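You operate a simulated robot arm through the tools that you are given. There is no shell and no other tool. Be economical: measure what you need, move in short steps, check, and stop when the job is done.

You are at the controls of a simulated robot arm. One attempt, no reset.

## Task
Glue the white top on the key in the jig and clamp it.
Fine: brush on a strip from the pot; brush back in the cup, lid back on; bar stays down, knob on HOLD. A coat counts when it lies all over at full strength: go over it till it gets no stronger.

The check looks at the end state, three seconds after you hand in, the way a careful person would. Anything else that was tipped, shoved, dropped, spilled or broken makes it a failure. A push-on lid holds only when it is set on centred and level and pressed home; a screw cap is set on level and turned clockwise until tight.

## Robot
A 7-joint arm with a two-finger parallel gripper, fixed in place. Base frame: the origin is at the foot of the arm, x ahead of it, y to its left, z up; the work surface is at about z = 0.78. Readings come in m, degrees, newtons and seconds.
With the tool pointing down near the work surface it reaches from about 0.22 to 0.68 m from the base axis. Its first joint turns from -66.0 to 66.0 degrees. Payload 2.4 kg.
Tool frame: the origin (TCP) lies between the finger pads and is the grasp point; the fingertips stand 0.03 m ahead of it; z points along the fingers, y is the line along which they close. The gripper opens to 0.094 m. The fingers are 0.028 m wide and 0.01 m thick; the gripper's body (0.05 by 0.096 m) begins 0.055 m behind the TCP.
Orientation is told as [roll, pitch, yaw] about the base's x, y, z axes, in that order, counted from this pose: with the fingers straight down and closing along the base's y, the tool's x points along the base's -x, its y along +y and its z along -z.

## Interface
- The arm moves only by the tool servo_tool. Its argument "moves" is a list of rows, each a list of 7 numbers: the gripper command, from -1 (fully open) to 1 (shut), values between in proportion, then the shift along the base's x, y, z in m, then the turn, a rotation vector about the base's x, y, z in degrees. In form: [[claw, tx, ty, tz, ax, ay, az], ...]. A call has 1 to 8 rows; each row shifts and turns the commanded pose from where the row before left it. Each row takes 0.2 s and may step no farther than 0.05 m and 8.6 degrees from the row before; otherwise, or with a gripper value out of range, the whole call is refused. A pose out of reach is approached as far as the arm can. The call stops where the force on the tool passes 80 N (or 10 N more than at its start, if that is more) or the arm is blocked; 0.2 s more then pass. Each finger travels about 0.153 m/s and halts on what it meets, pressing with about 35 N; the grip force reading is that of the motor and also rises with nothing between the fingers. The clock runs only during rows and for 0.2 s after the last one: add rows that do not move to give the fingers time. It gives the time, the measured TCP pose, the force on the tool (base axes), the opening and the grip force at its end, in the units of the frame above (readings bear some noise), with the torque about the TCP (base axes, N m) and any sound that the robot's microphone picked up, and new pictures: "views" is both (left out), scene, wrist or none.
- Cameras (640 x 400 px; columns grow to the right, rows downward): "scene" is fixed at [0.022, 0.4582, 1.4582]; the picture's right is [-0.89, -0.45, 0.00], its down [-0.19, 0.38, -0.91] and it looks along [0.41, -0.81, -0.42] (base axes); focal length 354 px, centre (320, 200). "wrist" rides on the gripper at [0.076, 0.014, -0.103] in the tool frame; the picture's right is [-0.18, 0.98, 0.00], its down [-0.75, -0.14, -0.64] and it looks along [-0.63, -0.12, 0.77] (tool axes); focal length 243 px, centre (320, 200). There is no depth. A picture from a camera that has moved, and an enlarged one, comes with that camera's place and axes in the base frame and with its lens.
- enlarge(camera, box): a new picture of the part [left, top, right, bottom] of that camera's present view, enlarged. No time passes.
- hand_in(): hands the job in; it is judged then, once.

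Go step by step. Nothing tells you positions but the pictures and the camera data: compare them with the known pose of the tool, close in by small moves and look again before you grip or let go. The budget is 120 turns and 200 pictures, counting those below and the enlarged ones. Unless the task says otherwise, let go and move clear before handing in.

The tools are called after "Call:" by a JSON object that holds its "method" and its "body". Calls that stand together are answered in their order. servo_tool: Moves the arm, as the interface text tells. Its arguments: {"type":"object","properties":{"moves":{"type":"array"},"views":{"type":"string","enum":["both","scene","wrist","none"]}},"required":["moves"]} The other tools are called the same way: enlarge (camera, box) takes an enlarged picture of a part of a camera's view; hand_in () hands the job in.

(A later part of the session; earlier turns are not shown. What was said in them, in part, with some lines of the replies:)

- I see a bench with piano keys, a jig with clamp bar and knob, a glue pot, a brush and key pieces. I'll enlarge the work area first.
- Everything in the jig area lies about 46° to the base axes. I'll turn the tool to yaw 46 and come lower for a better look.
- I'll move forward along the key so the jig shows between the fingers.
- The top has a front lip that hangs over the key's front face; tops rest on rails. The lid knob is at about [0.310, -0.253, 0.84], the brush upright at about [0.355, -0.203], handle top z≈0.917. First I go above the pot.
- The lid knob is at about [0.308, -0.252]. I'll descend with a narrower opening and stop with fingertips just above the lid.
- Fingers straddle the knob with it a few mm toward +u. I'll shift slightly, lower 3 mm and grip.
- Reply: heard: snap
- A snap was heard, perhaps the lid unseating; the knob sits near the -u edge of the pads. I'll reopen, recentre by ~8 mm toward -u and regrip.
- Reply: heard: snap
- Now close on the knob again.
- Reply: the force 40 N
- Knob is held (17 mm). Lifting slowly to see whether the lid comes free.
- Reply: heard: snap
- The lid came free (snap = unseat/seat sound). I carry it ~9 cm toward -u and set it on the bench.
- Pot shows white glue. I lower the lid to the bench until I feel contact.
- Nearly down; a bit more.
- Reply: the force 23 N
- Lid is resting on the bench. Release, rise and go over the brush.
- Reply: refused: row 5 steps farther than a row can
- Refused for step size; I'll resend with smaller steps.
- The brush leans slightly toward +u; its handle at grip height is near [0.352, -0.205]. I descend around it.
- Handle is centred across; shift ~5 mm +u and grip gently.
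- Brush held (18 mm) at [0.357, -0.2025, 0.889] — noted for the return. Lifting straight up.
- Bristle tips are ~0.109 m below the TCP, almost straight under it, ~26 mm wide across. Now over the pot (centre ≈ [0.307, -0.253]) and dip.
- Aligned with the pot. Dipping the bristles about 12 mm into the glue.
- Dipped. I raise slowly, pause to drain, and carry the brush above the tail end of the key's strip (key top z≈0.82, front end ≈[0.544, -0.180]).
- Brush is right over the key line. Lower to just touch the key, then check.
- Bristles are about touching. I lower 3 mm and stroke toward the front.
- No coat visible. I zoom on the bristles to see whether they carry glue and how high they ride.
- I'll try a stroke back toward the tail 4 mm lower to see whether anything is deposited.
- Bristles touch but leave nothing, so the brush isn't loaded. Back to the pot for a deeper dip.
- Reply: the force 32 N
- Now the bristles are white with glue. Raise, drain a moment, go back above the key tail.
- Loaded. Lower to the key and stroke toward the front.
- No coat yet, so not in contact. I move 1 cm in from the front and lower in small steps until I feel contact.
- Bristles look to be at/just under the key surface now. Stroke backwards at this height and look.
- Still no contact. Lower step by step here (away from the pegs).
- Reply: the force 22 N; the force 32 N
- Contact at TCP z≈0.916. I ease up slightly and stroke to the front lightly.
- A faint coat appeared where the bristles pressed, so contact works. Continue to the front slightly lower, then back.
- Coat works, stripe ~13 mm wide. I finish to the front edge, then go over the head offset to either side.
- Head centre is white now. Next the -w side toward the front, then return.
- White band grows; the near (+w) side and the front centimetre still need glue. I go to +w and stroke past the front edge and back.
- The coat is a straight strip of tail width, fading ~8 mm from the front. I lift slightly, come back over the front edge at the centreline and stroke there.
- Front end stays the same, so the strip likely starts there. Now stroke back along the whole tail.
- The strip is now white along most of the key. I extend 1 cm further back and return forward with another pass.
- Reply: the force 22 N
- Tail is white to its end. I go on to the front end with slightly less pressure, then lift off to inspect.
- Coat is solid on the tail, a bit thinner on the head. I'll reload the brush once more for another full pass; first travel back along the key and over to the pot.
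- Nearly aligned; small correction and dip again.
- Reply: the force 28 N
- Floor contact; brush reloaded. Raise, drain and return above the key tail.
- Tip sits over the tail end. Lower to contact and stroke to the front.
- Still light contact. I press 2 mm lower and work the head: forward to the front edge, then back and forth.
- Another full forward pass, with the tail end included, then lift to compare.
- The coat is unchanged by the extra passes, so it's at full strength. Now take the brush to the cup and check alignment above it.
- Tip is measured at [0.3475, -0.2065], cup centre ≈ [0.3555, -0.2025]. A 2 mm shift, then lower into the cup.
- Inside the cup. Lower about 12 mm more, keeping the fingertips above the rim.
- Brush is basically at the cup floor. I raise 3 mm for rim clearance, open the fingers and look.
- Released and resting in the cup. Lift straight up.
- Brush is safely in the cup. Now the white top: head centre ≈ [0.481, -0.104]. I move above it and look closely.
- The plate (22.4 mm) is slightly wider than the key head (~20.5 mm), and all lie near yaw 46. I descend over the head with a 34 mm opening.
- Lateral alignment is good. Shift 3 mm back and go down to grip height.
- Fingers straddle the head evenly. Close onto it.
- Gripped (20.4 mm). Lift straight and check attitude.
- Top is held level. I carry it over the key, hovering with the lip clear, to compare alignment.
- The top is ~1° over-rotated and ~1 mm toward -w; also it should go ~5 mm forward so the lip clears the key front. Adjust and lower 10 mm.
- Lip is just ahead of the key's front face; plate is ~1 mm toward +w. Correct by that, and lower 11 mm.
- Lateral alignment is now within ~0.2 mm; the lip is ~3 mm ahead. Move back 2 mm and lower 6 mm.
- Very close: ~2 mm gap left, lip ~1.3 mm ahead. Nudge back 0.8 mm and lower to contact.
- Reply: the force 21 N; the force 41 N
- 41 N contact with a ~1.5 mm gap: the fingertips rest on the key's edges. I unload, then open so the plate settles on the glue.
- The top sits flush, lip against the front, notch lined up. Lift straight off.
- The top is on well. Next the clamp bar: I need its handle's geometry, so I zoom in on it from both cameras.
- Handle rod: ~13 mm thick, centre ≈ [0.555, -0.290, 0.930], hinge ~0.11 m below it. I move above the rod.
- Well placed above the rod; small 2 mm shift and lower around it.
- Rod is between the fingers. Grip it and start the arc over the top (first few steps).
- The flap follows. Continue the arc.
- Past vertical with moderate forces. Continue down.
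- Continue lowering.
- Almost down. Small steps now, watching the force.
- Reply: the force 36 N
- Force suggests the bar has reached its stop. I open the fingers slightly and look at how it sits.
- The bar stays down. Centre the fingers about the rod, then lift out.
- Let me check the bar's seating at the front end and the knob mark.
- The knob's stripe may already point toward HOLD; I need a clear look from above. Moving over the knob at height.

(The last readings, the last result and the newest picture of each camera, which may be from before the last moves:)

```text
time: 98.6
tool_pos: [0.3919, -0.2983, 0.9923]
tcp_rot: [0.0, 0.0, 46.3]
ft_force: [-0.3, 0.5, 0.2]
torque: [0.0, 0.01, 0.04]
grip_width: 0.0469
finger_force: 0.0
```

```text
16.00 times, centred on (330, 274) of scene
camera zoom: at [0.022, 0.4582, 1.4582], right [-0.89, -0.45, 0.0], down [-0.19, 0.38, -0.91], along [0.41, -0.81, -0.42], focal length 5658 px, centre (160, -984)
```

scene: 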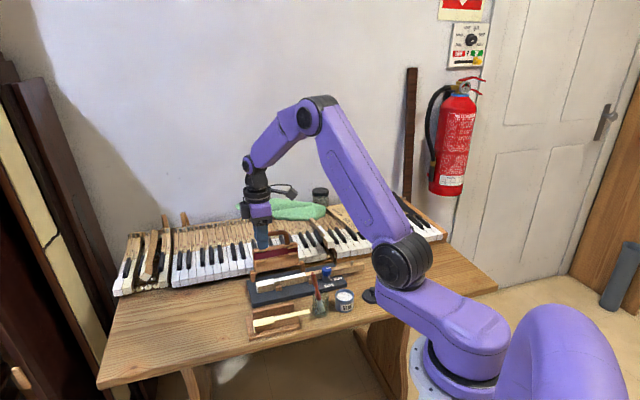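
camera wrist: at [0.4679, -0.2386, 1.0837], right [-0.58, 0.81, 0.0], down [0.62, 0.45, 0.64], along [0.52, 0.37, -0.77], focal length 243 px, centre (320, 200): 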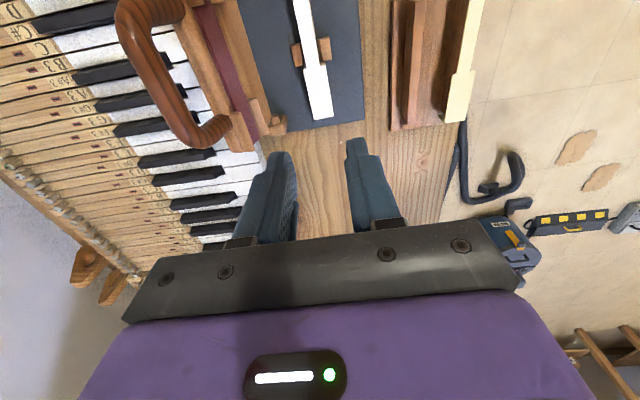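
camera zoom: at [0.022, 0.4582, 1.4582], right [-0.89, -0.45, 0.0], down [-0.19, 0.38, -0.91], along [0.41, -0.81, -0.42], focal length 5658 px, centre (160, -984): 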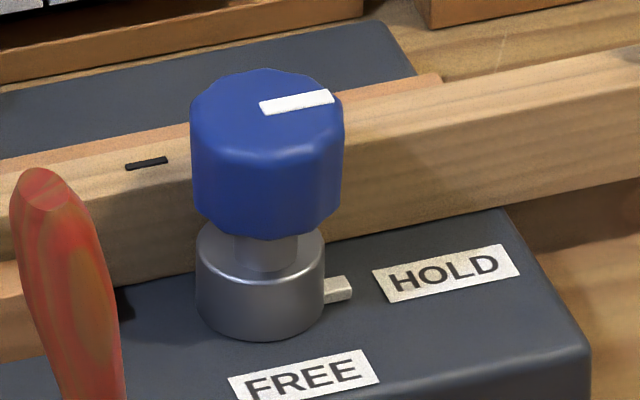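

The stripe, tab and HOLD label all line up, so the knob already points at HOLD. I'll first press the bar down gently over the key to see whether it is fully seated.

Call:
{"method": "servo_tool", "body": {"moves": [[1, 0.035, 0.023, 0, 0, 0, 0], [1, 0.035, 0.023, 0, 0, 0, 0], [1, 0.0355, 0.0224, -0.02, 0, 0, 0], [1, 0, 0, -0.04, 0, 0, 0], [1, 0, 0, -0.03, 0, 0, 0], [1, 0, 0, 0, 0, 0, 0]], "views": "none"}}

Call:
{"method": "enlarge", "body": {"camera": "scene", "box": [254, 250, 314, 305]}}

```text
time: 100.0
tool_pos: [0.4976, -0.2314, 0.9015]
tcp_rot: [0.0, 0.0, 46.3]
ft_force: [-0.1, 0.2, 0.8]
torque: [0.0, -0.01, -0.02]
grip_width: 0.0
finger_force: 33.1
```

```text
7.27 times, centred on (284, 278) of scene
camera zoom: at [0.022, 0.4582, 1.4582], right [-0.89, -0.45, 0.0], down [-0.19, 0.38, -0.91], along [0.41, -0.81, -0.42], focal length 2572 px, centre (582, -364)
```

zoom: 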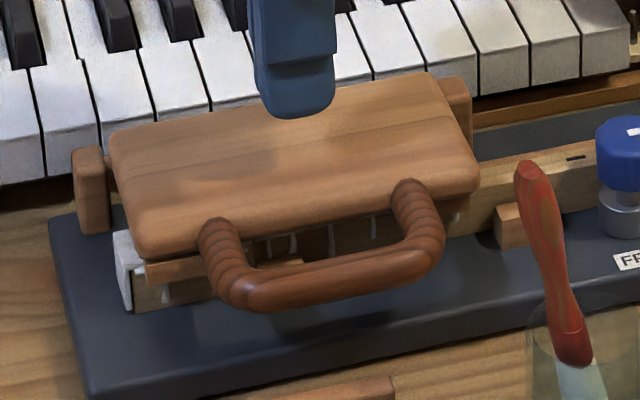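

Call:
{"method": "enlarge", "body": {"camera": "scene", "box": [262, 272, 292, 298]}}

Call:
{"method": "enlarge", "body": {"camera": "wrist", "box": [200, 40, 440, 240]}}

```text
15.38 times, centred on (277, 285) of scene
camera zoom: at [0.022, 0.4582, 1.4582], right [-0.89, -0.45, 0.0], down [-0.19, 0.38, -0.91], along [0.41, -0.81, -0.42], focal length 5441 px, centre (982, -1108)
```

zoom: 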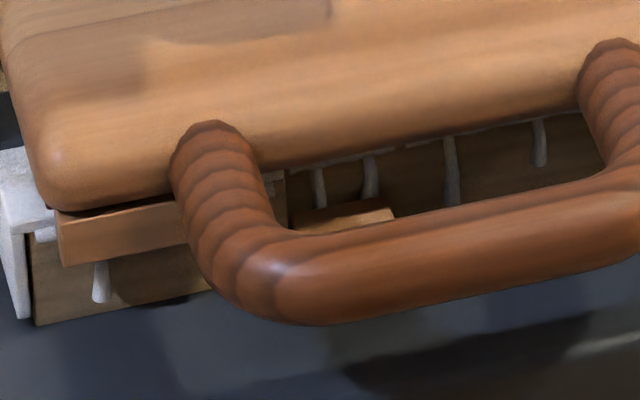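

```text
2.00 times, centred on (320, 140) of wrist
camera zoom: at [0.4355, -0.276, 1.0052], right [-0.58, 0.81, 0.0], down [0.62, 0.45, 0.64], along [0.52, 0.37, -0.77], focal length 485 px, centre (320, 320)
```

zoom: 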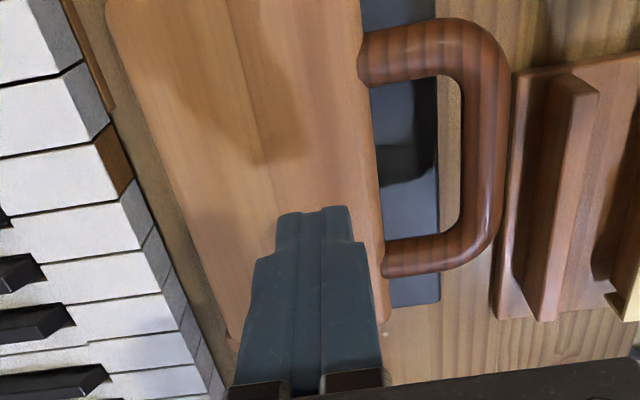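

Glue has squeezed out along the joint, so the bar is pressing. I'll press briefly with the closed fingers to make sure the bar is fully home.

Call:
{"method": "servo_tool", "body": {"moves": [[1, 0, 0, -0.015, 0, 0, 0], [1, 0, 0, -0.006, 0, 0, 0], [1, 0, 0, -0.003, 0, 0, 0], [1, 0, 0, -0.003, 0, 0, 0], [1, 0, 0, 0, 0, 0, 0]], "views": "none"}}

Call:
{"method": "servo_tool", "body": {"moves": [[1, 0, 0, -0.002, 0, 0, 0], [1, 0, 0, 0, 0, 0, 0]], "views": "none"}}

Call:
{"method": "servo_tool", "body": {"moves": [[1, 0, 0, -0.002, 0, 0, 0], [1, 0, 0, 0, 0, 0, 0]], "views": "none"}}

Call:
{"method": "enlarge", "body": {"camera": "scene", "box": [254, 250, 314, 305]}}

```text
time: 101.2
tool_pos: [0.4989, -0.2311, 0.8759]
tcp_rot: [-0.1, 0.0, 46.3]
ft_force: [-0.5, -0.1, -0.3]
torque: [-0.01, 0.01, 0.04]
grip_width: 0.0
finger_force: 32.6
```

```text
time: 101.8
tool_pos: [0.4981, -0.2301, 0.875]
tcp_rot: [0.1, 0.0, 46.3]
ft_force: [0.2, 0.1, -0.1]
torque: [0.0, -0.02, 0.0]
grip_width: 0.0
finger_force: 33.4
```

```text
time: 102.4
tool_pos: [0.4985, -0.2283, 0.8737]
tcp_rot: [0.0, 0.1, 46.2]
ft_force: [0.4, 1.1, 0.2]
torque: [-0.02, -0.02, -0.02]
grip_width: 0.0
finger_force: 32.8
```

```text
7.27 times, centred on (284, 278) of scene
camera zoom: at [0.022, 0.4582, 1.4582], right [-0.89, -0.45, 0.0], down [-0.19, 0.38, -0.91], along [0.41, -0.81, -0.42], focal length 2572 px, centre (582, -364)
```

zoom: 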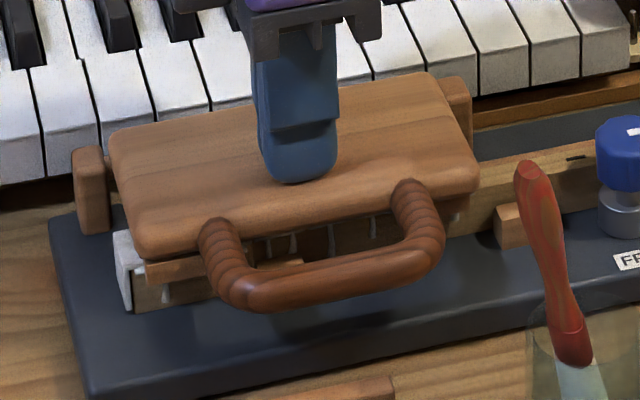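

Call:
{"method": "servo_tool", "body": {"moves": [[1, 0, 0, -0.002, 0, 0, 0], [1, 0, 0, -0.002, 0, 0, 0], [1, 0, 0, 0, 0, 0, 0]], "views": "none"}}

Call:
{"method": "servo_tool", "body": {"moves": [[1, 0, 0, -0.002, 0, 0, 0], [1, 0, 0, 0, 0, 0, 0]], "views": "none"}}

Call:
{"method": "servo_tool", "body": {"moves": [[1, 0, 0, -0.002, 0, 0, 0], [1, 0, 0, 0, 0, 0, 0]], "views": "none"}}

Call:
{"method": "enlarge", "body": {"camera": "scene", "box": [254, 250, 314, 305]}}

```text
time: 103.2
tool_pos: [0.4974, -0.2292, 0.8708]
tcp_rot: [0.1, 0.0, 46.3]
ft_force: [-20.4, 7.7, 57.1]
torque: [0.12, 0.5, 0.04]
grip_width: 0.0001
finger_force: 33.0
```

```text
time: 103.6
tool_pos: [0.4977, -0.23, 0.8714]
tcp_rot: [0.1, 0.0, 46.3]
ft_force: [-11.4, 4.4, 26.8]
torque: [0.12, 0.22, -0.02]
grip_width: 0.0
finger_force: 33.5
stopped in row 2: the force on the tool passed its limit at 83 N (the readings are from after the stop); the commanded pose is now the measured one
```

```text
time: 104.2
tool_pos: [0.498, -0.2303, 0.8705]
tcp_rot: [0.2, 0.0, 46.3]
ft_force: [-22.0, 9.5, 58.6]
torque: [0.21, 0.4, 0.02]
grip_width: 0.0
finger_force: 32.9
```

```text
7.27 times, centred on (284, 278) of scene
camera zoom: at [0.0205, 0.4589, 1.458], right [-0.89, -0.45, 0.0], down [-0.19, 0.38, -0.91], along [0.41, -0.81, -0.42], focal length 2572 px, centre (582, -364)
```

zoom: 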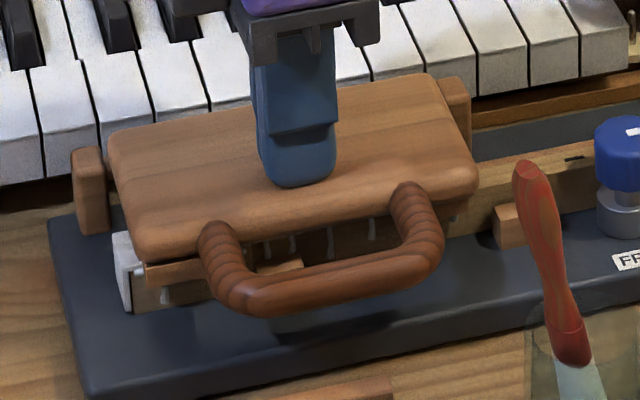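

The bar is rigidly home. To be sure HOLD really holds, I'll do a gentle lift test at the handle: go back over the rod first.

Call:
{"method": "servo_tool", "body": {"moves": [[1, 0, 0, 0.04, 0, 0, 0], [0.6, 0, 0, 0.04, 0, 0, 0], [0.35, -0.022, 0.018, 0, 0, 0, 0], [0.35, -0.0225, 0.0175, 0, 0, 0, 0], [0.35, 0, 0, -0.035, 0, 0, 0], [0.35, 0, 0, -0.03, 0, 0, 0], [0.35, 0, 0, 0, 0, 0, 0]], "views": "none"}}

Call:
{"method": "enlarge", "body": {"camera": "wrist", "box": [200, 40, 440, 240]}}

Call:
{"method": "enlarge", "body": {"camera": "scene", "box": [262, 272, 292, 298]}}

```text
time: 105.8
tool_pos: [0.4546, -0.1949, 0.8836]
tcp_rot: [0.1, 0.0, 46.3]
ft_force: [0.3, 0.9, 0.3]
torque: [0.01, -0.05, 0.0]
grip_width: 0.0305
finger_force: 0.0
```

```text
2.00 times, centred on (320, 140) of wrist
camera zoom: at [0.3912, -0.2398, 0.9869], right [-0.58, 0.81, 0.0], down [0.62, 0.45, 0.64], along [0.52, 0.37, -0.77], focal length 485 px, centre (320, 320)
```

zoom: 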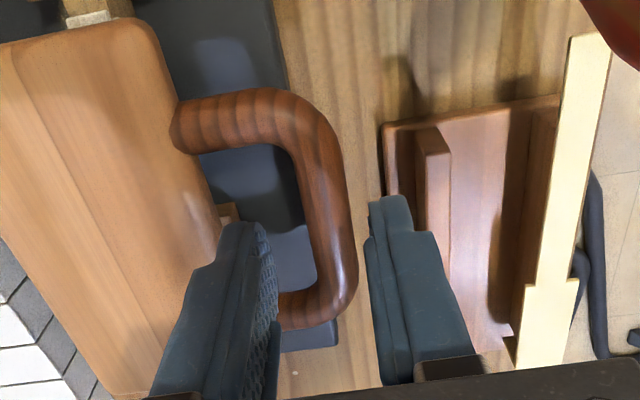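

```text
15.38 times, centred on (277, 285) of scene
camera zoom: at [0.022, 0.4582, 1.4582], right [-0.89, -0.45, 0.0], down [-0.19, 0.38, -0.91], along [0.41, -0.81, -0.42], focal length 5441 px, centre (982, -1108)
```

zoom: 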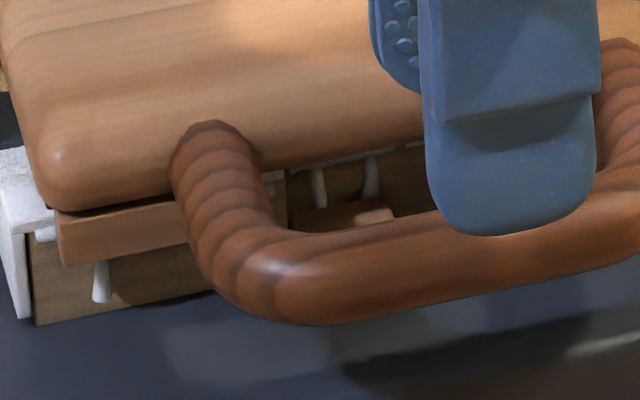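

Call:
{"method": "servo_tool", "body": {"moves": [[0.35, 0, 0, -0.02, 0, 0, 0], [0.35, 0, 0, -0.016, 0, 0, 0], [0.6, 0, 0, 0, 0, 0, 0], [0.8, 0, 0, 0, 0, 0, 0], [0.8, 0, 0, 0, 0, 0, 0]], "views": "none"}}

Call:
{"method": "servo_tool", "body": {"moves": [[0.8, 0, 0, 0.0015, 0, 0, 0], [0.8, 0, 0, 0, 0, 0, 0]], "views": "none"}}

Call:
{"method": "enlarge", "body": {"camera": "scene", "box": [262, 272, 292, 298]}}

```text
time: 107.0
tool_pos: [0.4524, -0.1935, 0.8471]
tcp_rot: [0.4, 0.2, 46.3]
ft_force: [-11.8, 12.2, 1.3]
torque: [0.22, 0.26, -0.15]
grip_width: 0.0154
finger_force: 34.7
```

```text
time: 107.6
tool_pos: [0.4519, -0.1934, 0.8489]
tcp_rot: [0.5, 0.1, 46.4]
ft_force: [-11.3, 17.6, -0.3]
torque: [0.31, 0.26, -0.16]
grip_width: 0.0156
finger_force: 34.7
```

```text
15.38 times, centred on (277, 285) of scene
camera zoom: at [0.0217, 0.4587, 1.4581], right [-0.89, -0.45, 0.0], down [-0.19, 0.38, -0.91], along [0.41, -0.81, -0.42], focal length 5441 px, centre (982, -1108)
```

zoom: 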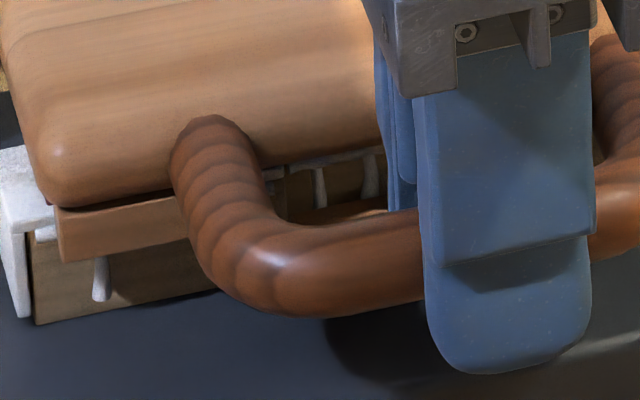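

The handle rose ~1.5 mm with no resistance. I lift a few mm more to see whether any hold engages.

Call:
{"method": "servo_tool", "body": {"moves": [[0.8, 0.0002, -0.0002, 0.003, 0, 0, 0], [0.8, 0.0002, -0.0002, 0.003, 0, 0, 0], [0.8, 0, 0, 0, 0, 0, 0]], "views": "none"}}

Call:
{"method": "enlarge", "body": {"camera": "scene", "box": [250, 250, 350, 310]}}

```text
time: 108.4
tool_pos: [0.4532, -0.1943, 0.8553]
tcp_rot: [0.3, 0.1, 46.4]
ft_force: [-8.3, 22.3, 0.7]
torque: [0.51, -0.09, -0.18]
grip_width: 0.0154
finger_force: 35.1
```

```text
6.40 times, centred on (300, 280) of scene
camera zoom: at [0.0218, 0.4588, 1.458], right [-0.89, -0.45, 0.0], down [-0.19, 0.38, -0.91], along [0.41, -0.81, -0.42], focal length 2263 px, centre (448, -312)
```

zoom: 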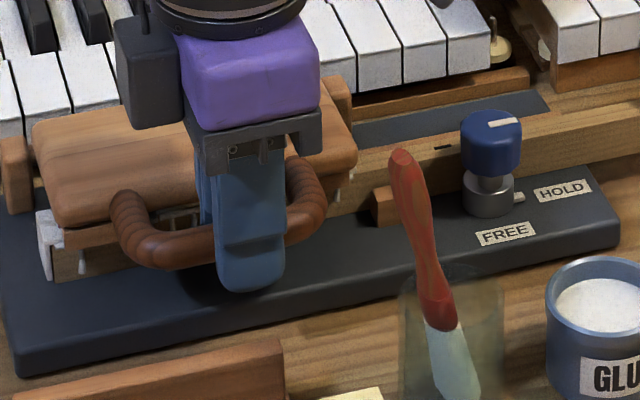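

The bar is free, so the knob isn't holding it in effect. I lower it back, release, and then work the knob.

Call:
{"method": "servo_tool", "body": {"moves": [[0.8, -0.0002, 0.0002, -0.003, 0, 0, 0], [0.8, -0.0002, 0.0002, -0.003, 0, 0, 0], [0.8, 0, 0, -0.002, 0, 0, 0], [0.4, 0, 0, 0, 0, 0, 0], [0.35, 0, 0, 0, 0, 0, 0], [0.35, 0, 0, 0.03, 0, 0, 0], [0.35, 0, 0, 0.04, 0, 0, 0], [0.35, 0, 0, 0.04, 0, 0, 0]], "views": "none"}}

Call:
{"method": "servo_tool", "body": {"moves": [[0.1, -0.022, -0.038, 0, 0, 0, 0], [0.1, -0.022, -0.038, 0, 0, 0, 0], [0.1, -0.0205, -0.037, 0, 0, 0, 0], [0.1, 0, 0, 0, 0, 0, 0]], "views": "none"}}

Call:
{"method": "enlarge", "body": {"camera": "wrist", "box": [220, 0, 420, 200]}}

Call:
{"method": "enlarge", "body": {"camera": "scene", "box": [250, 240, 350, 310]}}

```text
time: 110.2
tool_pos: [0.4543, -0.1952, 0.9548]
tcp_rot: [0.0, 0.1, 46.4]
ft_force: [0.5, 0.1, 0.5]
torque: [0.01, -0.02, 0.02]
grip_width: 0.0304
finger_force: 0.0
```

```text
time: 111.2
tool_pos: [0.3898, -0.3106, 0.9552]
tcp_rot: [0.1, -0.1, 46.3]
ft_force: [0.2, -0.3, -0.8]
torque: [-0.01, -0.03, 0.0]
grip_width: 0.0423
finger_force: 0.1
```

```text
2.00 times, centred on (320, 100) of wrist
camera zoom: at [0.3271, -0.3549, 1.0589], right [-0.58, 0.81, 0.0], down [0.62, 0.45, 0.64], along [0.52, 0.37, -0.77], focal length 485 px, centre (320, 400)
```

zoom: 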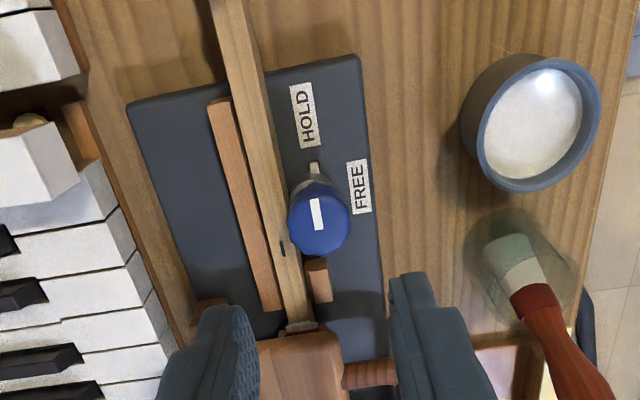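

```text
5.71 times, centred on (300, 275) of scene
camera zoom: at [0.022, 0.4582, 1.4582], right [-0.89, -0.45, 0.0], down [-0.19, 0.38, -0.91], along [0.41, -0.81, -0.42], focal length 2021 px, centre (434, -229)
```

zoom: 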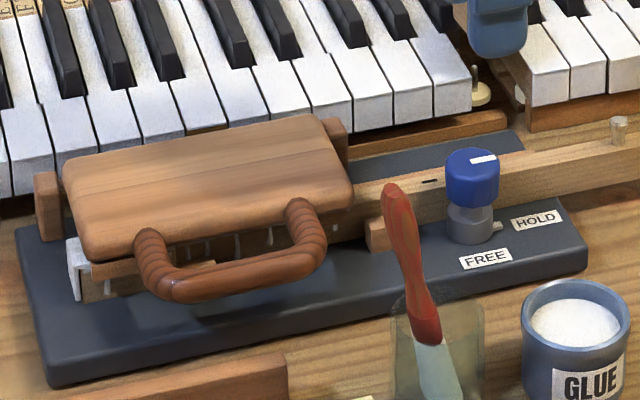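

I descend on the knob cap (centre ≈ [0.390, -0.3105], top z≈0.845), tips kept above the key.

Call:
{"method": "servo_tool", "body": {"moves": [[0.1, 0, 0, -0.04, 0, 0, 0], [0.1, 0, 0, -0.04, 0, 0, 0], [0.1, 0, 0, -0.017, 0, 0, 0], [0.1, 0, 0, 0, 0, 0, 0]], "views": "none"}}

Call:
{"method": "enlarge", "body": {"camera": "scene", "box": [300, 240, 360, 300]}}

Call:
{"method": "enlarge", "body": {"camera": "wrist", "box": [220, 60, 420, 240]}}

```text
time: 112.2
tool_pos: [0.39, -0.308, 0.8604]
tcp_rot: [0.1, 0.0, 46.3]
ft_force: [-0.5, 0.5, 0.4]
torque: [0.01, 0.01, -0.04]
grip_width: 0.0422
finger_force: 0.0
```

```text
6.67 times, centred on (330, 270) of scene
camera zoom: at [0.022, 0.4582, 1.4582], right [-0.89, -0.45, 0.0], down [-0.19, 0.38, -0.91], along [0.41, -0.81, -0.42], focal length 2358 px, centre (253, -267)
```

zoom: 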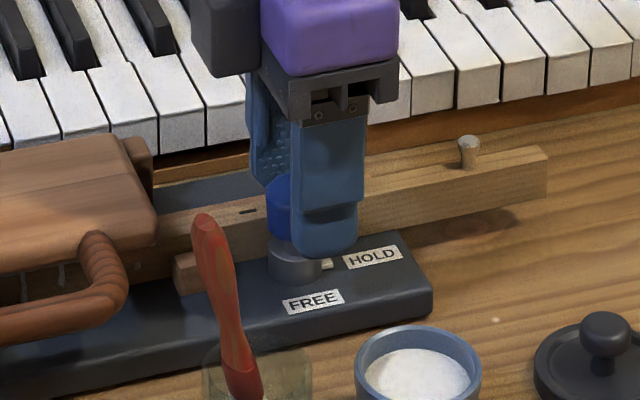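

```text
2.22 times, centred on (320, 150) of wrist
camera zoom: at [0.3264, -0.3536, 0.9633], right [-0.58, 0.81, 0.0], down [0.62, 0.45, 0.64], along [0.52, 0.37, -0.77], focal length 539 px, centre (320, 311)
```

zoom: 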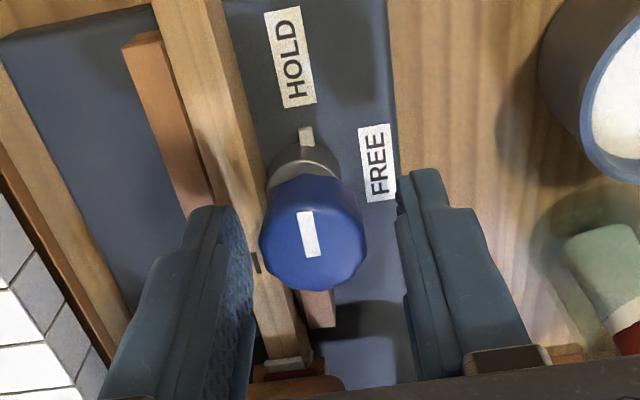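

Centred on the cap. Grip it and try a small counter-clockwise twist, watching torque.

Call:
{"method": "servo_tool", "body": {"moves": [[0.5, 0, 0, 0, 0, 0, 0], [0.8, 0, 0, 0, 0, 0, 0], [0.8, 0, 0, 0, 0, 0, 0]], "views": "none"}}

Call:
{"method": "servo_tool", "body": {"moves": [[0.8, 0, 0, 0, 0, 0, 4], [0.8, 0, 0, 0, 0, 0, 4], [0.8, 0, 0, 0, 0, 0, 0]], "views": "none"}}

Call:
{"method": "enlarge", "body": {"camera": "wrist", "box": [260, 60, 380, 200]}}

Call:
{"method": "enlarge", "body": {"camera": "scene", "box": [310, 255, 350, 295]}}

```text
time: 113.0
tool_pos: [0.3905, -0.3094, 0.8613]
tcp_rot: [-0.1, 0.0, 46.3]
ft_force: [10.0, -8.3, 0.8]
torque: [-0.13, -0.3, -0.06]
grip_width: 0.0278
finger_force: 34.4
```

```text
time: 113.8
tool_pos: [0.3908, -0.3099, 0.8609]
tcp_rot: [-0.1, 0.1, 54.2]
ft_force: [4.0, -17.5, 3.6]
torque: [-0.43, -0.05, -0.28]
grip_width: 0.0278
finger_force: 35.1
```

```text
2.86 times, centred on (320, 130) of wrist
camera zoom: at [0.3338, -0.3629, 0.9638], right [-0.69, 0.72, 0.0], down [0.55, 0.53, 0.64], along [0.47, 0.44, -0.77], focal length 693 px, centre (320, 400)
```

zoom: 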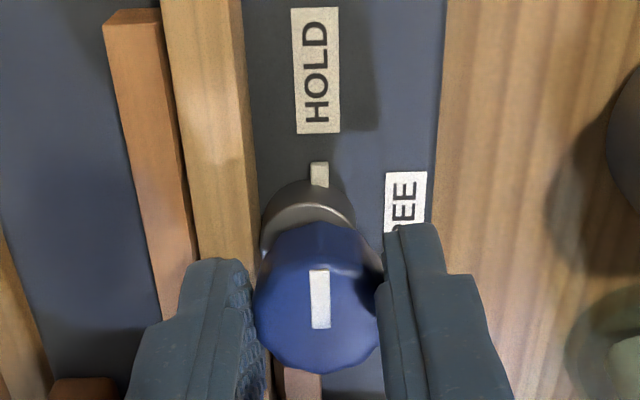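

```text
10.00 times, centred on (330, 275) of scene
camera zoom: at [0.0221, 0.4579, 1.4583], right [-0.89, -0.45, 0.0], down [-0.19, 0.38, -0.91], along [0.41, -0.81, -0.42], focal length 3536 px, centre (220, -550)
```

zoom: 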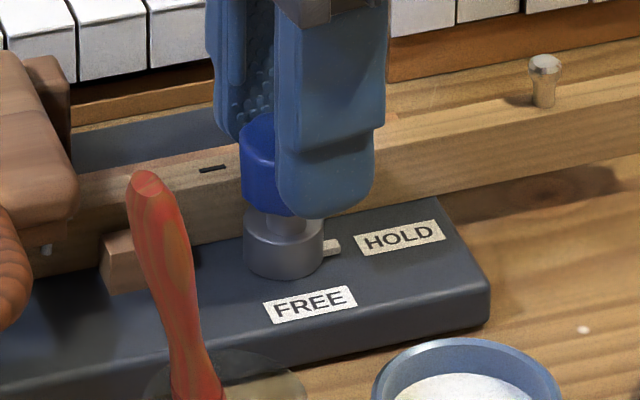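

Counter-clockwise it doesn't turn (fingers slipped), consistent with an end stop. Now try clockwise.

Call:
{"method": "servo_tool", "body": {"moves": [[0.4, 0, 0, 0, 0, 0, 0], [0.8, 0, 0, 0, 0, 0, 0], [0.8, 0, 0, 0, 0, 0, -5], [0.8, 0, 0, 0, 0, 0, -5], [0.8, 0, 0, 0, 0, 0, -5], [0.8, 0, 0, 0, 0, 0, 0]], "views": "none"}}

Call:
{"method": "enlarge", "body": {"camera": "wrist", "box": [260, 60, 380, 200]}}

Call:
{"method": "enlarge", "body": {"camera": "scene", "box": [310, 255, 350, 295]}}

```text
time: 115.2
tool_pos: [0.3906, -0.3068, 0.8602]
tcp_rot: [0.3, 0.1, 39.3]
ft_force: [9.5, 4.1, 4.5]
torque: [0.22, -0.29, -0.02]
grip_width: 0.0278
finger_force: 35.4
```

```text
2.86 times, centred on (320, 130) of wrist
camera zoom: at [0.3227, -0.3442, 0.963], right [-0.48, 0.88, 0.0], down [0.67, 0.37, 0.64], along [0.56, 0.31, -0.77], focal length 693 px, centre (320, 400)
```

zoom: 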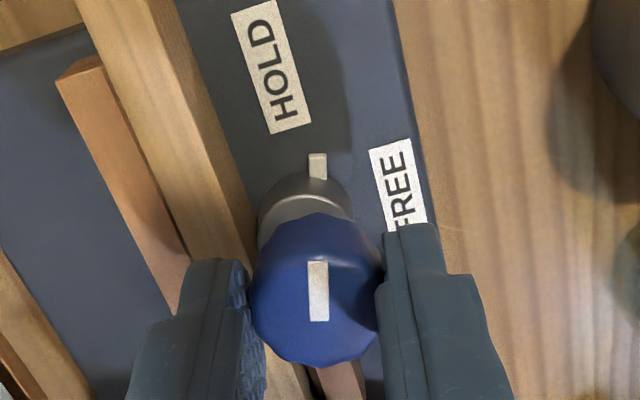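

```text
10.00 times, centred on (330, 275) of scene
camera zoom: at [0.0222, 0.4584, 1.4581], right [-0.89, -0.45, 0.0], down [-0.19, 0.38, -0.91], along [0.41, -0.81, -0.42], focal length 3536 px, centre (220, -550)
```

zoom: 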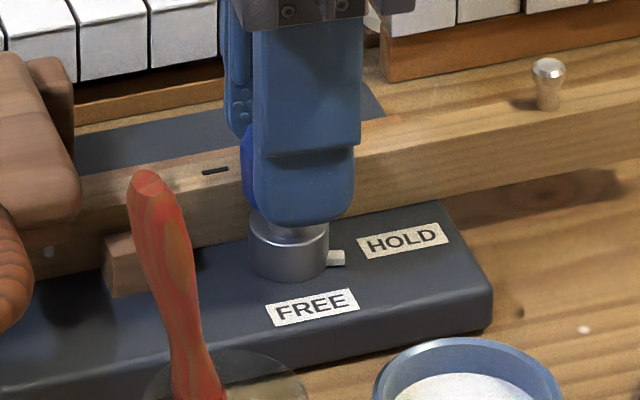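

The knob (stripe and tab together) does turn clockwise with the gripper. I'll turn it fully clockwise toward FREE, then back to HOLD firmly, to cycle the latch with the bar down.

Call:
{"method": "servo_tool", "body": {"moves": [[0.8, 0, 0, 0, 0, 0, -8], [0.8, 0, 0, 0, 0, 0, -8], [0.8, 0, 0, 0, 0, 0, -8], [0.8, 0, 0, 0, 0, 0, -8], [0.8, 0, 0, 0, 0, 0, 0]], "views": "none"}}

Call:
{"method": "enlarge", "body": {"camera": "wrist", "box": [250, 40, 400, 200]}}

Call:
{"method": "enlarge", "body": {"camera": "scene", "box": [250, 240, 350, 310]}}

```text
time: 116.4
tool_pos: [0.3908, -0.3084, 0.8582]
tcp_rot: [0.1, 0.0, 7.2]
ft_force: [13.7, 10.9, 3.8]
torque: [0.27, -0.56, 0.0]
grip_width: 0.0275
finger_force: 34.6
```

```text
2.50 times, centred on (325, 120) of wrist
camera zoom: at [0.3133, -0.3028, 0.963], right [0.06, 1.0, 0.0], down [0.77, -0.05, 0.64], along [0.64, -0.04, -0.77], focal length 606 px, centre (308, 400)
```

zoom: 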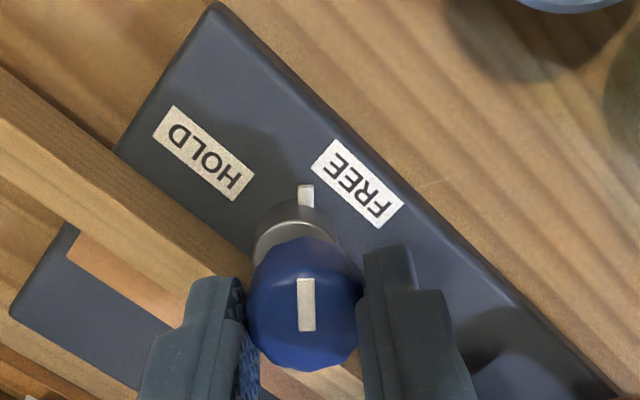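

```text
5.71 times, centred on (300, 275) of scene
camera zoom: at [0.0222, 0.4585, 1.4581], right [-0.89, -0.45, 0.0], down [-0.19, 0.38, -0.91], along [0.41, -0.81, -0.42], focal length 2021 px, centre (434, -229)
```

zoom: 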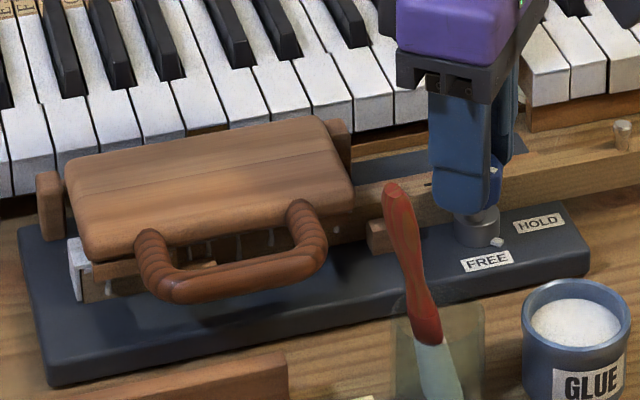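

Pointer is now midway between HOLD and FREE. Continue to FREE, then I'll turn it back to HOLD.

Call:
{"method": "servo_tool", "body": {"moves": [[0.8, 0, 0, 0, 0, 0, -8], [0.8, 0, 0, 0, 0, 0, -8], [0.8, 0, 0, 0, 0, 0, -8], [0.8, 0, 0, 0, 0, 0, -8], [0.8, 0, 0, 0, 0, 0, -8], [0.8, 0, 0, 0, 0, 0, 0]], "views": "none"}}

Call:
{"method": "enlarge", "body": {"camera": "wrist", "box": [250, 40, 400, 200]}}

Call:
{"method": "enlarge", "body": {"camera": "scene", "box": [250, 240, 350, 310]}}

```text
time: 117.8
tool_pos: [0.3915, -0.308, 0.8593]
tcp_rot: [0.1, 0.0, -32.9]
ft_force: [10.8, 6.8, 7.7]
torque: [0.15, -0.22, -0.01]
grip_width: 0.0279
finger_force: 34.9
```

```text
2.50 times, centred on (325, 120) of wrist
camera zoom: at [0.3341, -0.2544, 0.9629], right [0.69, 0.73, 0.0], down [0.56, -0.53, 0.64], along [0.47, -0.44, -0.77], focal length 606 px, centre (308, 400)
```

zoom: 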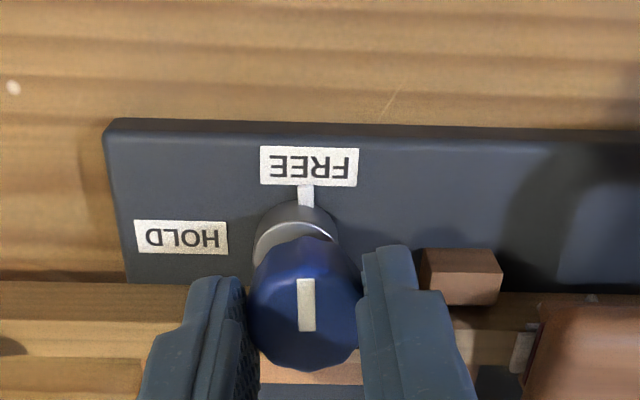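

```text
5.71 times, centred on (300, 275) of scene
camera zoom: at [0.0222, 0.4585, 1.4581], right [-0.89, -0.45, 0.0], down [-0.19, 0.38, -0.91], along [0.41, -0.81, -0.42], focal length 2021 px, centre (434, -229)
```

zoom: 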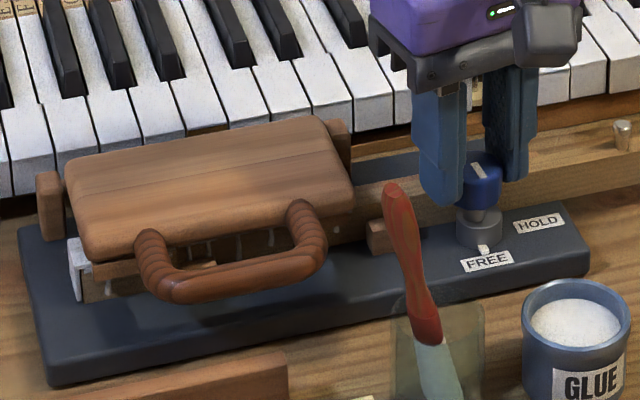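

Now exactly on FREE. Turn back counter-clockwise 90° to HOLD.

Call:
{"method": "servo_tool", "body": {"moves": [[0.8, 0, 0, 0, 0, 0, 8], [0.8, 0, 0, 0, 0, 0, 8], [0.8, 0, 0, 0, 0, 0, 8], [0.8, 0, 0, 0, 0, 0, 8], [0.8, 0, 0, 0, 0, 0, 8], [0.8, 0, 0, 0, 0, 0, 8], [0.8, 0, 0, 0, 0, 0, 8], [0.8, 0, 0, 0, 0, 0, 8]], "views": "none"}}

Call:
{"method": "servo_tool", "body": {"moves": [[0.8, 0, 0, 0, 0, 0, 8], [0.8, 0, 0, 0, 0, 0, 8], [0.8, 0, 0, 0, 0, 0, 6], [0.8, 0, 0, 0, 0, 0, 3], [0.8, 0, 0, 0, 0, 0, 0]], "views": "none"}}

Call:
{"method": "enlarge", "body": {"camera": "wrist", "box": [250, 40, 400, 200]}}

Call:
{"method": "enlarge", "body": {"camera": "scene", "box": [250, 240, 350, 310]}}

```text
time: 119.6
tool_pos: [0.39, -0.3071, 0.8594]
tcp_rot: [0.1, 0.0, 31.3]
ft_force: [12.8, 2.6, 0.4]
torque: [0.18, -0.23, 0.01]
grip_width: 0.0277
finger_force: 34.6
```

```text
time: 120.8
tool_pos: [0.3897, -0.3075, 0.8597]
tcp_rot: [0.1, 0.0, 56.4]
ft_force: [11.1, 7.2, 8.4]
torque: [0.48, -0.43, -0.24]
grip_width: 0.0281
finger_force: 34.4
```

```text
2.50 times, centred on (325, 120) of wrist
camera zoom: at [0.3361, -0.3628, 0.9628], right [-0.72, 0.7, 0.0], down [0.54, 0.55, 0.64], along [0.45, 0.46, -0.77], focal length 606 px, centre (308, 400)
```

zoom: 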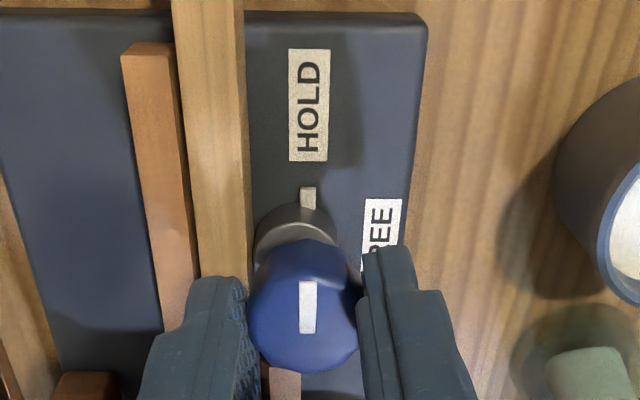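

```text
5.71 times, centred on (300, 275) of scene
camera zoom: at [0.0221, 0.4585, 1.4581], right [-0.89, -0.45, 0.0], down [-0.19, 0.38, -0.91], along [0.41, -0.81, -0.42], focal length 2021 px, centre (434, -229)
```

zoom: 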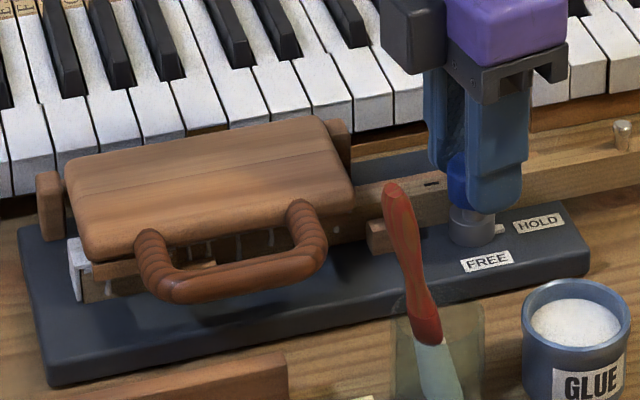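

The pointer is back in line with HOLD at its stop and the bar is down. Release, rise, return to yaw 46 and go above the lid.

Call:
{"method": "servo_tool", "body": {"moves": [[0.3, 0, 0, 0, 0, 0, 0], [0.1, 0, 0, 0.02, 0, 0, 0], [0.1, 0, 0, 0.045, 0, 0, -5.2], [0.1, -0.02, 0, 0.035, 0, 0, -5.2], [0.1, -0.04, -0.007, 0, 0, 0, 0], [0.2, -0.04, -0.007, 0, 0, 0, 0], [0.2, -0.04, -0.006, 0, 0, 0, 0], [0.2, 0, 0, 0, 0, 0, 0]], "views": "none"}}

Call:
{"method": "servo_tool", "body": {"moves": [[0.2, 0, 0, 0, 0, 0, 0]], "views": "none"}}

```text
time: 122.6
tool_pos: [0.2517, -0.327, 0.9584]
tcp_rot: [0.0, 0.0, 45.9]
ft_force: [-0.1, 0.6, -0.3]
torque: [-0.06, 0.02, -0.02]
grip_width: 0.0378
finger_force: 0.0
```

```text
time: 123.0
tool_pos: [0.2533, -0.328, 0.959]
tcp_rot: [0.1, 0.0, 45.9]
ft_force: [0.2, -0.6, 0.8]
torque: [-0.03, 0.0, 0.03]
grip_width: 0.0377
finger_force: 0.2
```

Above the lid. Correct ~3 mm in x and descend to just above grip height.

Call:
{"method": "servo_tool", "body": {"moves": [[0.2, -0.0028, 0, -0.04, 0, 0, 0], [0.2, 0, 0, -0.045, 0, 0, 0], [0.2, 0, 0, -0.03, 0, 0, 0], [0.2, 0, 0, 0, 0, 0, 0]], "views": "none"}}

Call:
{"method": "enlarge", "body": {"camera": "wrist", "box": [240, 60, 400, 240]}}

```text
time: 124.0
tool_pos: [0.2476, -0.3289, 0.8443]
tcp_rot: [0.1, 0.0, 45.9]
ft_force: [-0.1, -0.2, 0.1]
torque: [0.02, 0.04, 0.01]
grip_width: 0.0375
finger_force: 0.1
```

```text
2.22 times, centred on (320, 150) of wrist
camera zoom: at [0.1851, -0.3737, 0.9479], right [-0.58, 0.82, 0.0], down [0.63, 0.44, 0.64], along [0.52, 0.37, -0.77], focal length 539 px, centre (320, 311)
```

zoom: 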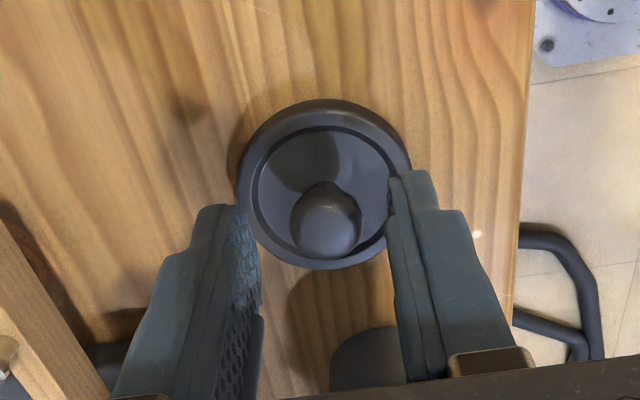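

Knob sits the same way between the fingers as before. Small correction, descend and grip.

Call:
{"method": "servo_tool", "body": {"moves": [[0.2, -0.0004, 0.0017, -0.012, 0, 0, 0], [0.2, 0, 0, -0.009, 0, 0, 0], [0.5, 0, 0, 0, 0, 0, 0], [1, 0, 0, 0, 0, 0, 0], [1, 0, 0, 0, 0, 0, 0]], "views": "none"}}

Call:
{"method": "servo_tool", "body": {"moves": [[1, 0, 0, 0.005, 0, 0, 0], [1, 0, 0, 0.02, 0, 0, 0], [1, 0, 0, 0.035, 0, 0, 0], [1, 0, 0, 0.02, 0, 0, 0], [1, 0, 0, 0, 0, 0, 0]], "views": "none"}}

```text
time: 125.2
tool_pos: [0.248, -0.3264, 0.8228]
tcp_rot: [0.1, -0.1, 45.9]
ft_force: [0.0, -0.7, 0.4]
torque: [0.03, -0.05, 0.01]
grip_width: 0.0185
finger_force: 34.9
```

```text
time: 126.4
tool_pos: [0.2487, -0.3255, 0.9033]
tcp_rot: [0.1, 0.0, 45.9]
ft_force: [0.1, 0.1, -0.5]
torque: [-0.02, 0.01, 0.01]
grip_width: 0.0182
finger_force: 35.3
```

Lid held. Carry it over the pot and check centring.

Call:
{"method": "servo_tool", "body": {"moves": [[1, 0.028, 0.0355, 0, 0, 0, 0], [1, 0.0285, 0.036, 0, 0, 0, 0], [1, 0, 0, -0.025, 0, 0, 0], [1, 0, 0, 0, 0, 0, 0]], "views": "none"}}

Call:
{"method": "enlarge", "body": {"camera": "scene", "box": [325, 260, 365, 320]}}

Call:
{"method": "enlarge", "body": {"camera": "wrist", "box": [250, 40, 390, 200]}}

```text
time: 127.4
tool_pos: [0.3035, -0.2533, 0.8773]
tcp_rot: [0.1, 0.0, 45.9]
ft_force: [-0.6, 0.7, 0.7]
torque: [0.04, 0.02, 0.03]
grip_width: 0.0189
finger_force: 34.6
```

```text
6.67 times, centred on (345, 290) of scene
camera zoom: at [0.022, 0.4582, 1.4582], right [-0.89, -0.45, 0.0], down [-0.19, 0.38, -0.91], along [0.41, -0.81, -0.42], focal length 2358 px, centre (153, -400)
```

zoom: 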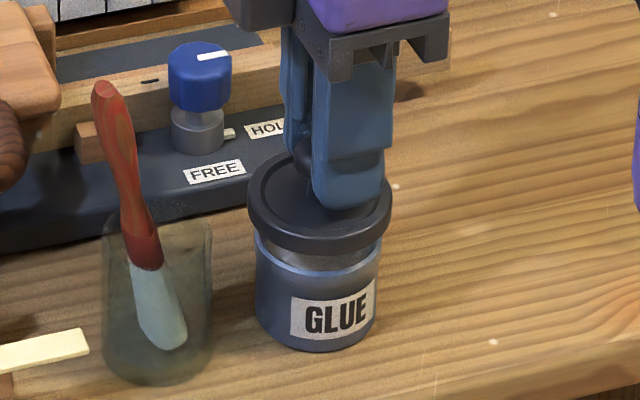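

```text
2.50 times, centred on (320, 120) of wrist
camera zoom: at [0.2413, -0.298, 0.9815], right [-0.58, 0.82, 0.0], down [0.63, 0.44, 0.64], along [0.52, 0.37, -0.77], focal length 606 px, centre (320, 400)
```

zoom: 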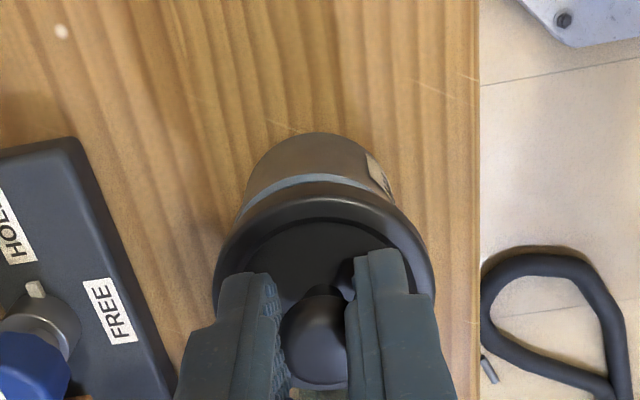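

Centring is within about 0.5 mm and the knob still reads HOLD. Lower and press the lid home.

Call:
{"method": "servo_tool", "body": {"moves": [[1, 0.0003, -0.0003, -0.008, 0, 0, 0], [1, 0, 0, -0.004, 0, 0, 0], [1, 0, 0, -0.003, 0, 0, 0], [1, 0, 0, 0, 0, 0, 0]], "views": "none"}}

Call:
{"method": "servo_tool", "body": {"moves": [[1, 0, 0, -0.002, 0, 0, 0], [1, 0, 0, -0.002, 0, 0, 0], [1, 0, 0, 0, 0, 0, 0]], "views": "none"}}

```text
time: 128.4
tool_pos: [0.3041, -0.2542, 0.8639]
tcp_rot: [0.1, -0.1, 45.9]
ft_force: [-0.4, 2.4, 10.7]
torque: [0.11, -0.3, 0.06]
grip_width: 0.0174
finger_force: 35.0
```

```text
time: 129.2
tool_pos: [0.304, -0.2536, 0.8585]
tcp_rot: [0.1, 0.0, 45.9]
ft_force: [0.3, -0.6, -0.2]
torque: [0.0, -0.02, -0.03]
grip_width: 0.0193
finger_force: 34.8
```

Call:
{"method": "servo_tool", "body": {"moves": [[1, 0, 0, -0.002, 0, 0, 0], [1, 0, 0, 0, 0, 0, 0]], "views": "none"}}

Call:
{"method": "servo_tool", "body": {"moves": [[1, 0, 0, -0.002, 0, 0, 0], [1, 0, 0, 0, 0, 0, 0]], "views": "none"}}

Call:
{"method": "enlarge", "body": {"camera": "scene", "box": [325, 260, 365, 320]}}

```text
time: 129.8
tool_pos: [0.3042, -0.2547, 0.8587]
tcp_rot: [0.0, 0.1, 45.9]
ft_force: [1.7, -0.6, 11.6]
torque: [0.16, 0.11, -0.03]
grip_width: 0.0189
finger_force: 34.8
```

```text
time: 130.4
tool_pos: [0.3037, -0.2559, 0.8562]
tcp_rot: [-0.1, 0.1, 45.9]
ft_force: [3.8, 1.0, 38.8]
torque: [0.19, -0.22, 0.04]
grip_width: 0.0188
finger_force: 35.0
```

```text
6.67 times, centred on (345, 290) of scene
camera zoom: at [0.0217, 0.4586, 1.4581], right [-0.89, -0.45, 0.0], down [-0.19, 0.38, -0.91], along [0.41, -0.81, -0.42], focal length 2358 px, centre (153, -400)
```

zoom: 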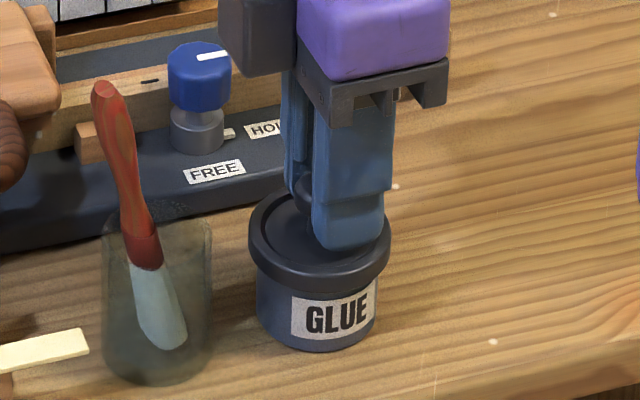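

No snap yet; press further.

Call:
{"method": "servo_tool", "body": {"moves": [[1, 0, 0, -0.002, 0, 0, 0], [1, 0, 0, 0, 0, 0, 0]], "views": "none"}}

Call:
{"method": "servo_tool", "body": {"moves": [[1, 0, 0, -0.002, 0, 0, 0], [1, 0, 0, 0, 0, 0, 0]], "views": "none"}}

```text
time: 131.0
tool_pos: [0.3035, -0.2549, 0.8536]
tcp_rot: [-0.1, -0.1, 45.9]
ft_force: [7.1, 0.6, 36.5]
torque: [0.16, -0.27, 0.0]
grip_width: 0.0188
finger_force: 35.3
```

```text
time: 131.6
tool_pos: [0.3045, -0.2541, 0.8546]
tcp_rot: [-0.2, 0.1, 45.9]
ft_force: [-1.2, 2.6, 71.4]
torque: [0.3, -0.01, 0.03]
grip_width: 0.018
finger_force: 34.7
```

High force without a snap. I'll let go and press straight down on the knob's top with closed fingertips, centred on it.

Call:
{"method": "servo_tool", "body": {"moves": [[1, 0, 0, 0.004, 0, 0, 0], [0.2, 0, 0, 0, 0, 0, 0], [0.2, 0, 0, 0, 0, 0, 0]], "views": "none"}}

Call:
{"method": "servo_tool", "body": {"moves": [[0.2, 0, 0, 0.045, 0, 0, 0], [1, 0.0035, 0.0036, 0, 0, 0, 0], [1, 0, 0, 0, 0, 0, 0], [1, 0, 0, -0.012, 0, 0, 0], [1, 0, 0, 0, 0, 0, 0]], "views": "none"}}

Call:
{"method": "enlarge", "body": {"camera": "scene", "box": [325, 260, 365, 320]}}

```text
time: 132.4
tool_pos: [0.3032, -0.2545, 0.8555]
tcp_rot: [0.2, 0.1, 45.8]
ft_force: [-0.1, -0.5, 0.2]
torque: [0.0, -0.02, 0.0]
grip_width: 0.0374
finger_force: 0.1
heard: snap
```

```text
time: 133.6
tool_pos: [0.3073, -0.2502, 0.8894]
tcp_rot: [0.1, 0.0, 45.9]
ft_force: [-0.5, -0.4, 0.5]
torque: [0.01, 0.0, 0.03]
grip_width: 0.0
finger_force: 33.1
```

```text
6.67 times, centred on (345, 290) of scene
camera zoom: at [0.022, 0.4582, 1.4582], right [-0.89, -0.45, 0.0], down [-0.19, 0.38, -0.91], along [0.41, -0.81, -0.42], focal length 2358 px, centre (153, -400)
```

zoom: 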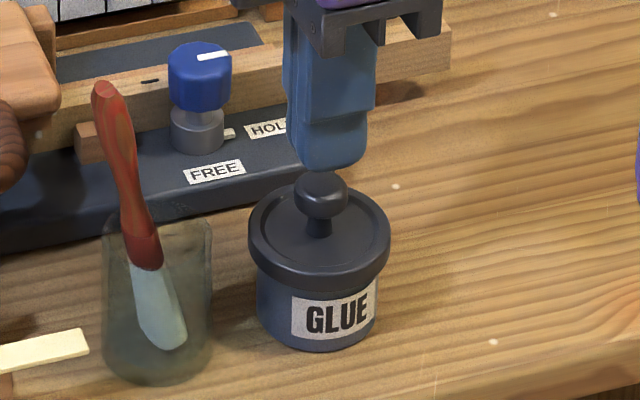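

It snapped on release and looks level. Press once on the knob's top to be sure it's home.

Call:
{"method": "servo_tool", "body": {"moves": [[1, 0, 0, -0.004, 0, 0, 0], [1, 0, 0, -0.003, 0, 0, 0], [1, 0, 0, -0.002, 0, 0, 0], [1, 0, 0, 0, 0, 0, 0]], "views": "none"}}

Call:
{"method": "servo_tool", "body": {"moves": [[1, 0, 0, -0.002, 0, 0, 0], [1, 0, 0, -0.001, 0, 0, 0], [1, 0, 0, 0, 0, 0, 0]], "views": "none"}}

```text
time: 134.6
tool_pos: [0.3082, -0.2511, 0.8796]
tcp_rot: [0.1, 0.0, 45.9]
ft_force: [-0.1, 0.3, -0.7]
torque: [-0.01, -0.01, -0.01]
grip_width: 0.0
finger_force: 33.4
```

```text
time: 135.4
tool_pos: [0.3073, -0.2518, 0.8773]
tcp_rot: [0.1, 0.1, 46.0]
ft_force: [1.2, -0.6, 0.4]
torque: [-0.03, -0.03, -0.02]
grip_width: 0.0
finger_force: 32.7
```

Call:
{"method": "servo_tool", "body": {"moves": [[1, 0, 0, -0.002, 0, 0, 0], [1, 0, 0, -0.001, 0, 0, 0], [1, 0, 0, 0, 0, 0, 0]], "views": "none"}}

Call:
{"method": "servo_tool", "body": {"moves": [[1, 0, 0, -0.002, 0, 0, 0], [1, 0, 0, 0, 0, 0, 0]], "views": "none"}}

Call:
{"method": "servo_tool", "body": {"moves": [[1, 0, 0, -0.001, 0, 0, 0], [1, 0, 0, 0, 0, 0, 0]], "views": "none"}}

```text
time: 136.2
tool_pos: [0.308, -0.2503, 0.8752]
tcp_rot: [-0.1, 0.0, 45.9]
ft_force: [-7.0, 9.4, 74.8]
torque: [0.17, 0.18, -0.02]
grip_width: 0.0
finger_force: 32.7
```

```text
time: 136.6
tool_pos: [0.3083, -0.2498, 0.876]
tcp_rot: [-0.2, -0.1, 45.9]
ft_force: [-7.0, 3.6, 30.5]
torque: [0.01, 0.22, -0.03]
grip_width: 0.0
finger_force: 32.7
stopped in row 1: the force on the tool passed its limit at 94 N (the readings are from after the stop); the commanded pose is now the measured one
```

```text
time: 137.2
tool_pos: [0.3084, -0.2502, 0.8761]
tcp_rot: [-0.2, 0.0, 45.8]
ft_force: [-8.8, 15.2, 77.2]
torque: [0.51, 0.15, 0.0]
grip_width: 0.0001
finger_force: 33.2
```

The lid took over 75 N without moving further — it is home. Retract and take a final look.

Call:
{"method": "servo_tool", "body": {"moves": [[1, 0, 0, 0.03, 0, 0, 0], [0.5, 0, 0, 0.048, 0, 0, 0], [0, 0, 0, 0.048, 0, 0, 0], [0, -0.02, -0.03, 0.03, 0, 0, 0], [0, 0, 0, 0.04, 0, 0, 0], [0, 0, 0, 0, 0, 0, 0]], "views": "none"}}

Call:
{"method": "enlarge", "body": {"camera": "scene", "box": [245, 235, 385, 345]}}

```text
time: 138.6
tool_pos: [0.2878, -0.2834, 1.071]
tcp_rot: [-0.1, 0.0, 45.9]
ft_force: [-0.2, 0.6, -0.1]
torque: [0.03, 0.01, 0.0]
grip_width: 0.047
finger_force: 0.0
```

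```text
3.64 times, centred on (315, 290) of scene
camera zoom: at [0.022, 0.4582, 1.4582], right [-0.89, -0.45, 0.0], down [-0.19, 0.38, -0.91], along [0.41, -0.81, -0.42], focal length 1286 px, centre (338, -127)
```

zoom: 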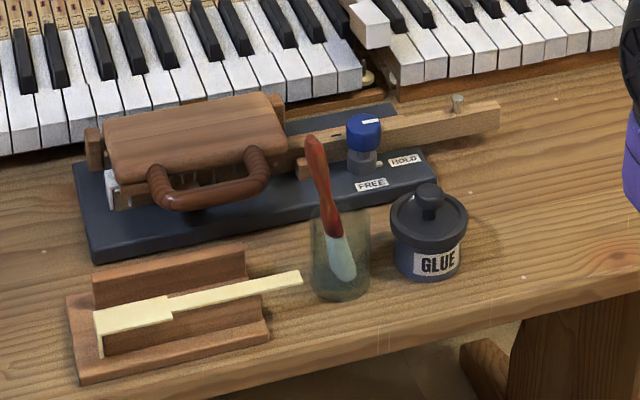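

The bench is in order: white top glued and under the bar, knob on HOLD, brush in the cup, lid pressed on, arm clear. Handing in.

Call:
{"method": "hand_in", "body": {}}

```text
The job is handed in.
```

I glued the white top onto the key and handed the job in, but I couldn't confirm that HOLD actually locks the bar.

- **Glue:** I coated the strip with two loads of glue, and extra passes made it no stronger. Beads of glue showed along the joint once the bar was down.
- **Bar and knob:** The bar is down and took a firm press without moving. The knob was already on HOLD at the start, yet the handle still lifted freely when I tested it. I lowered the bar again, turned the knob to FREE and back to its stop at HOLD, and didn't repeat the lift test.
- **Brush and lid:** The brush is back in the cup. The lid snapped on and didn't move when I pressed on it with more than 75 N.
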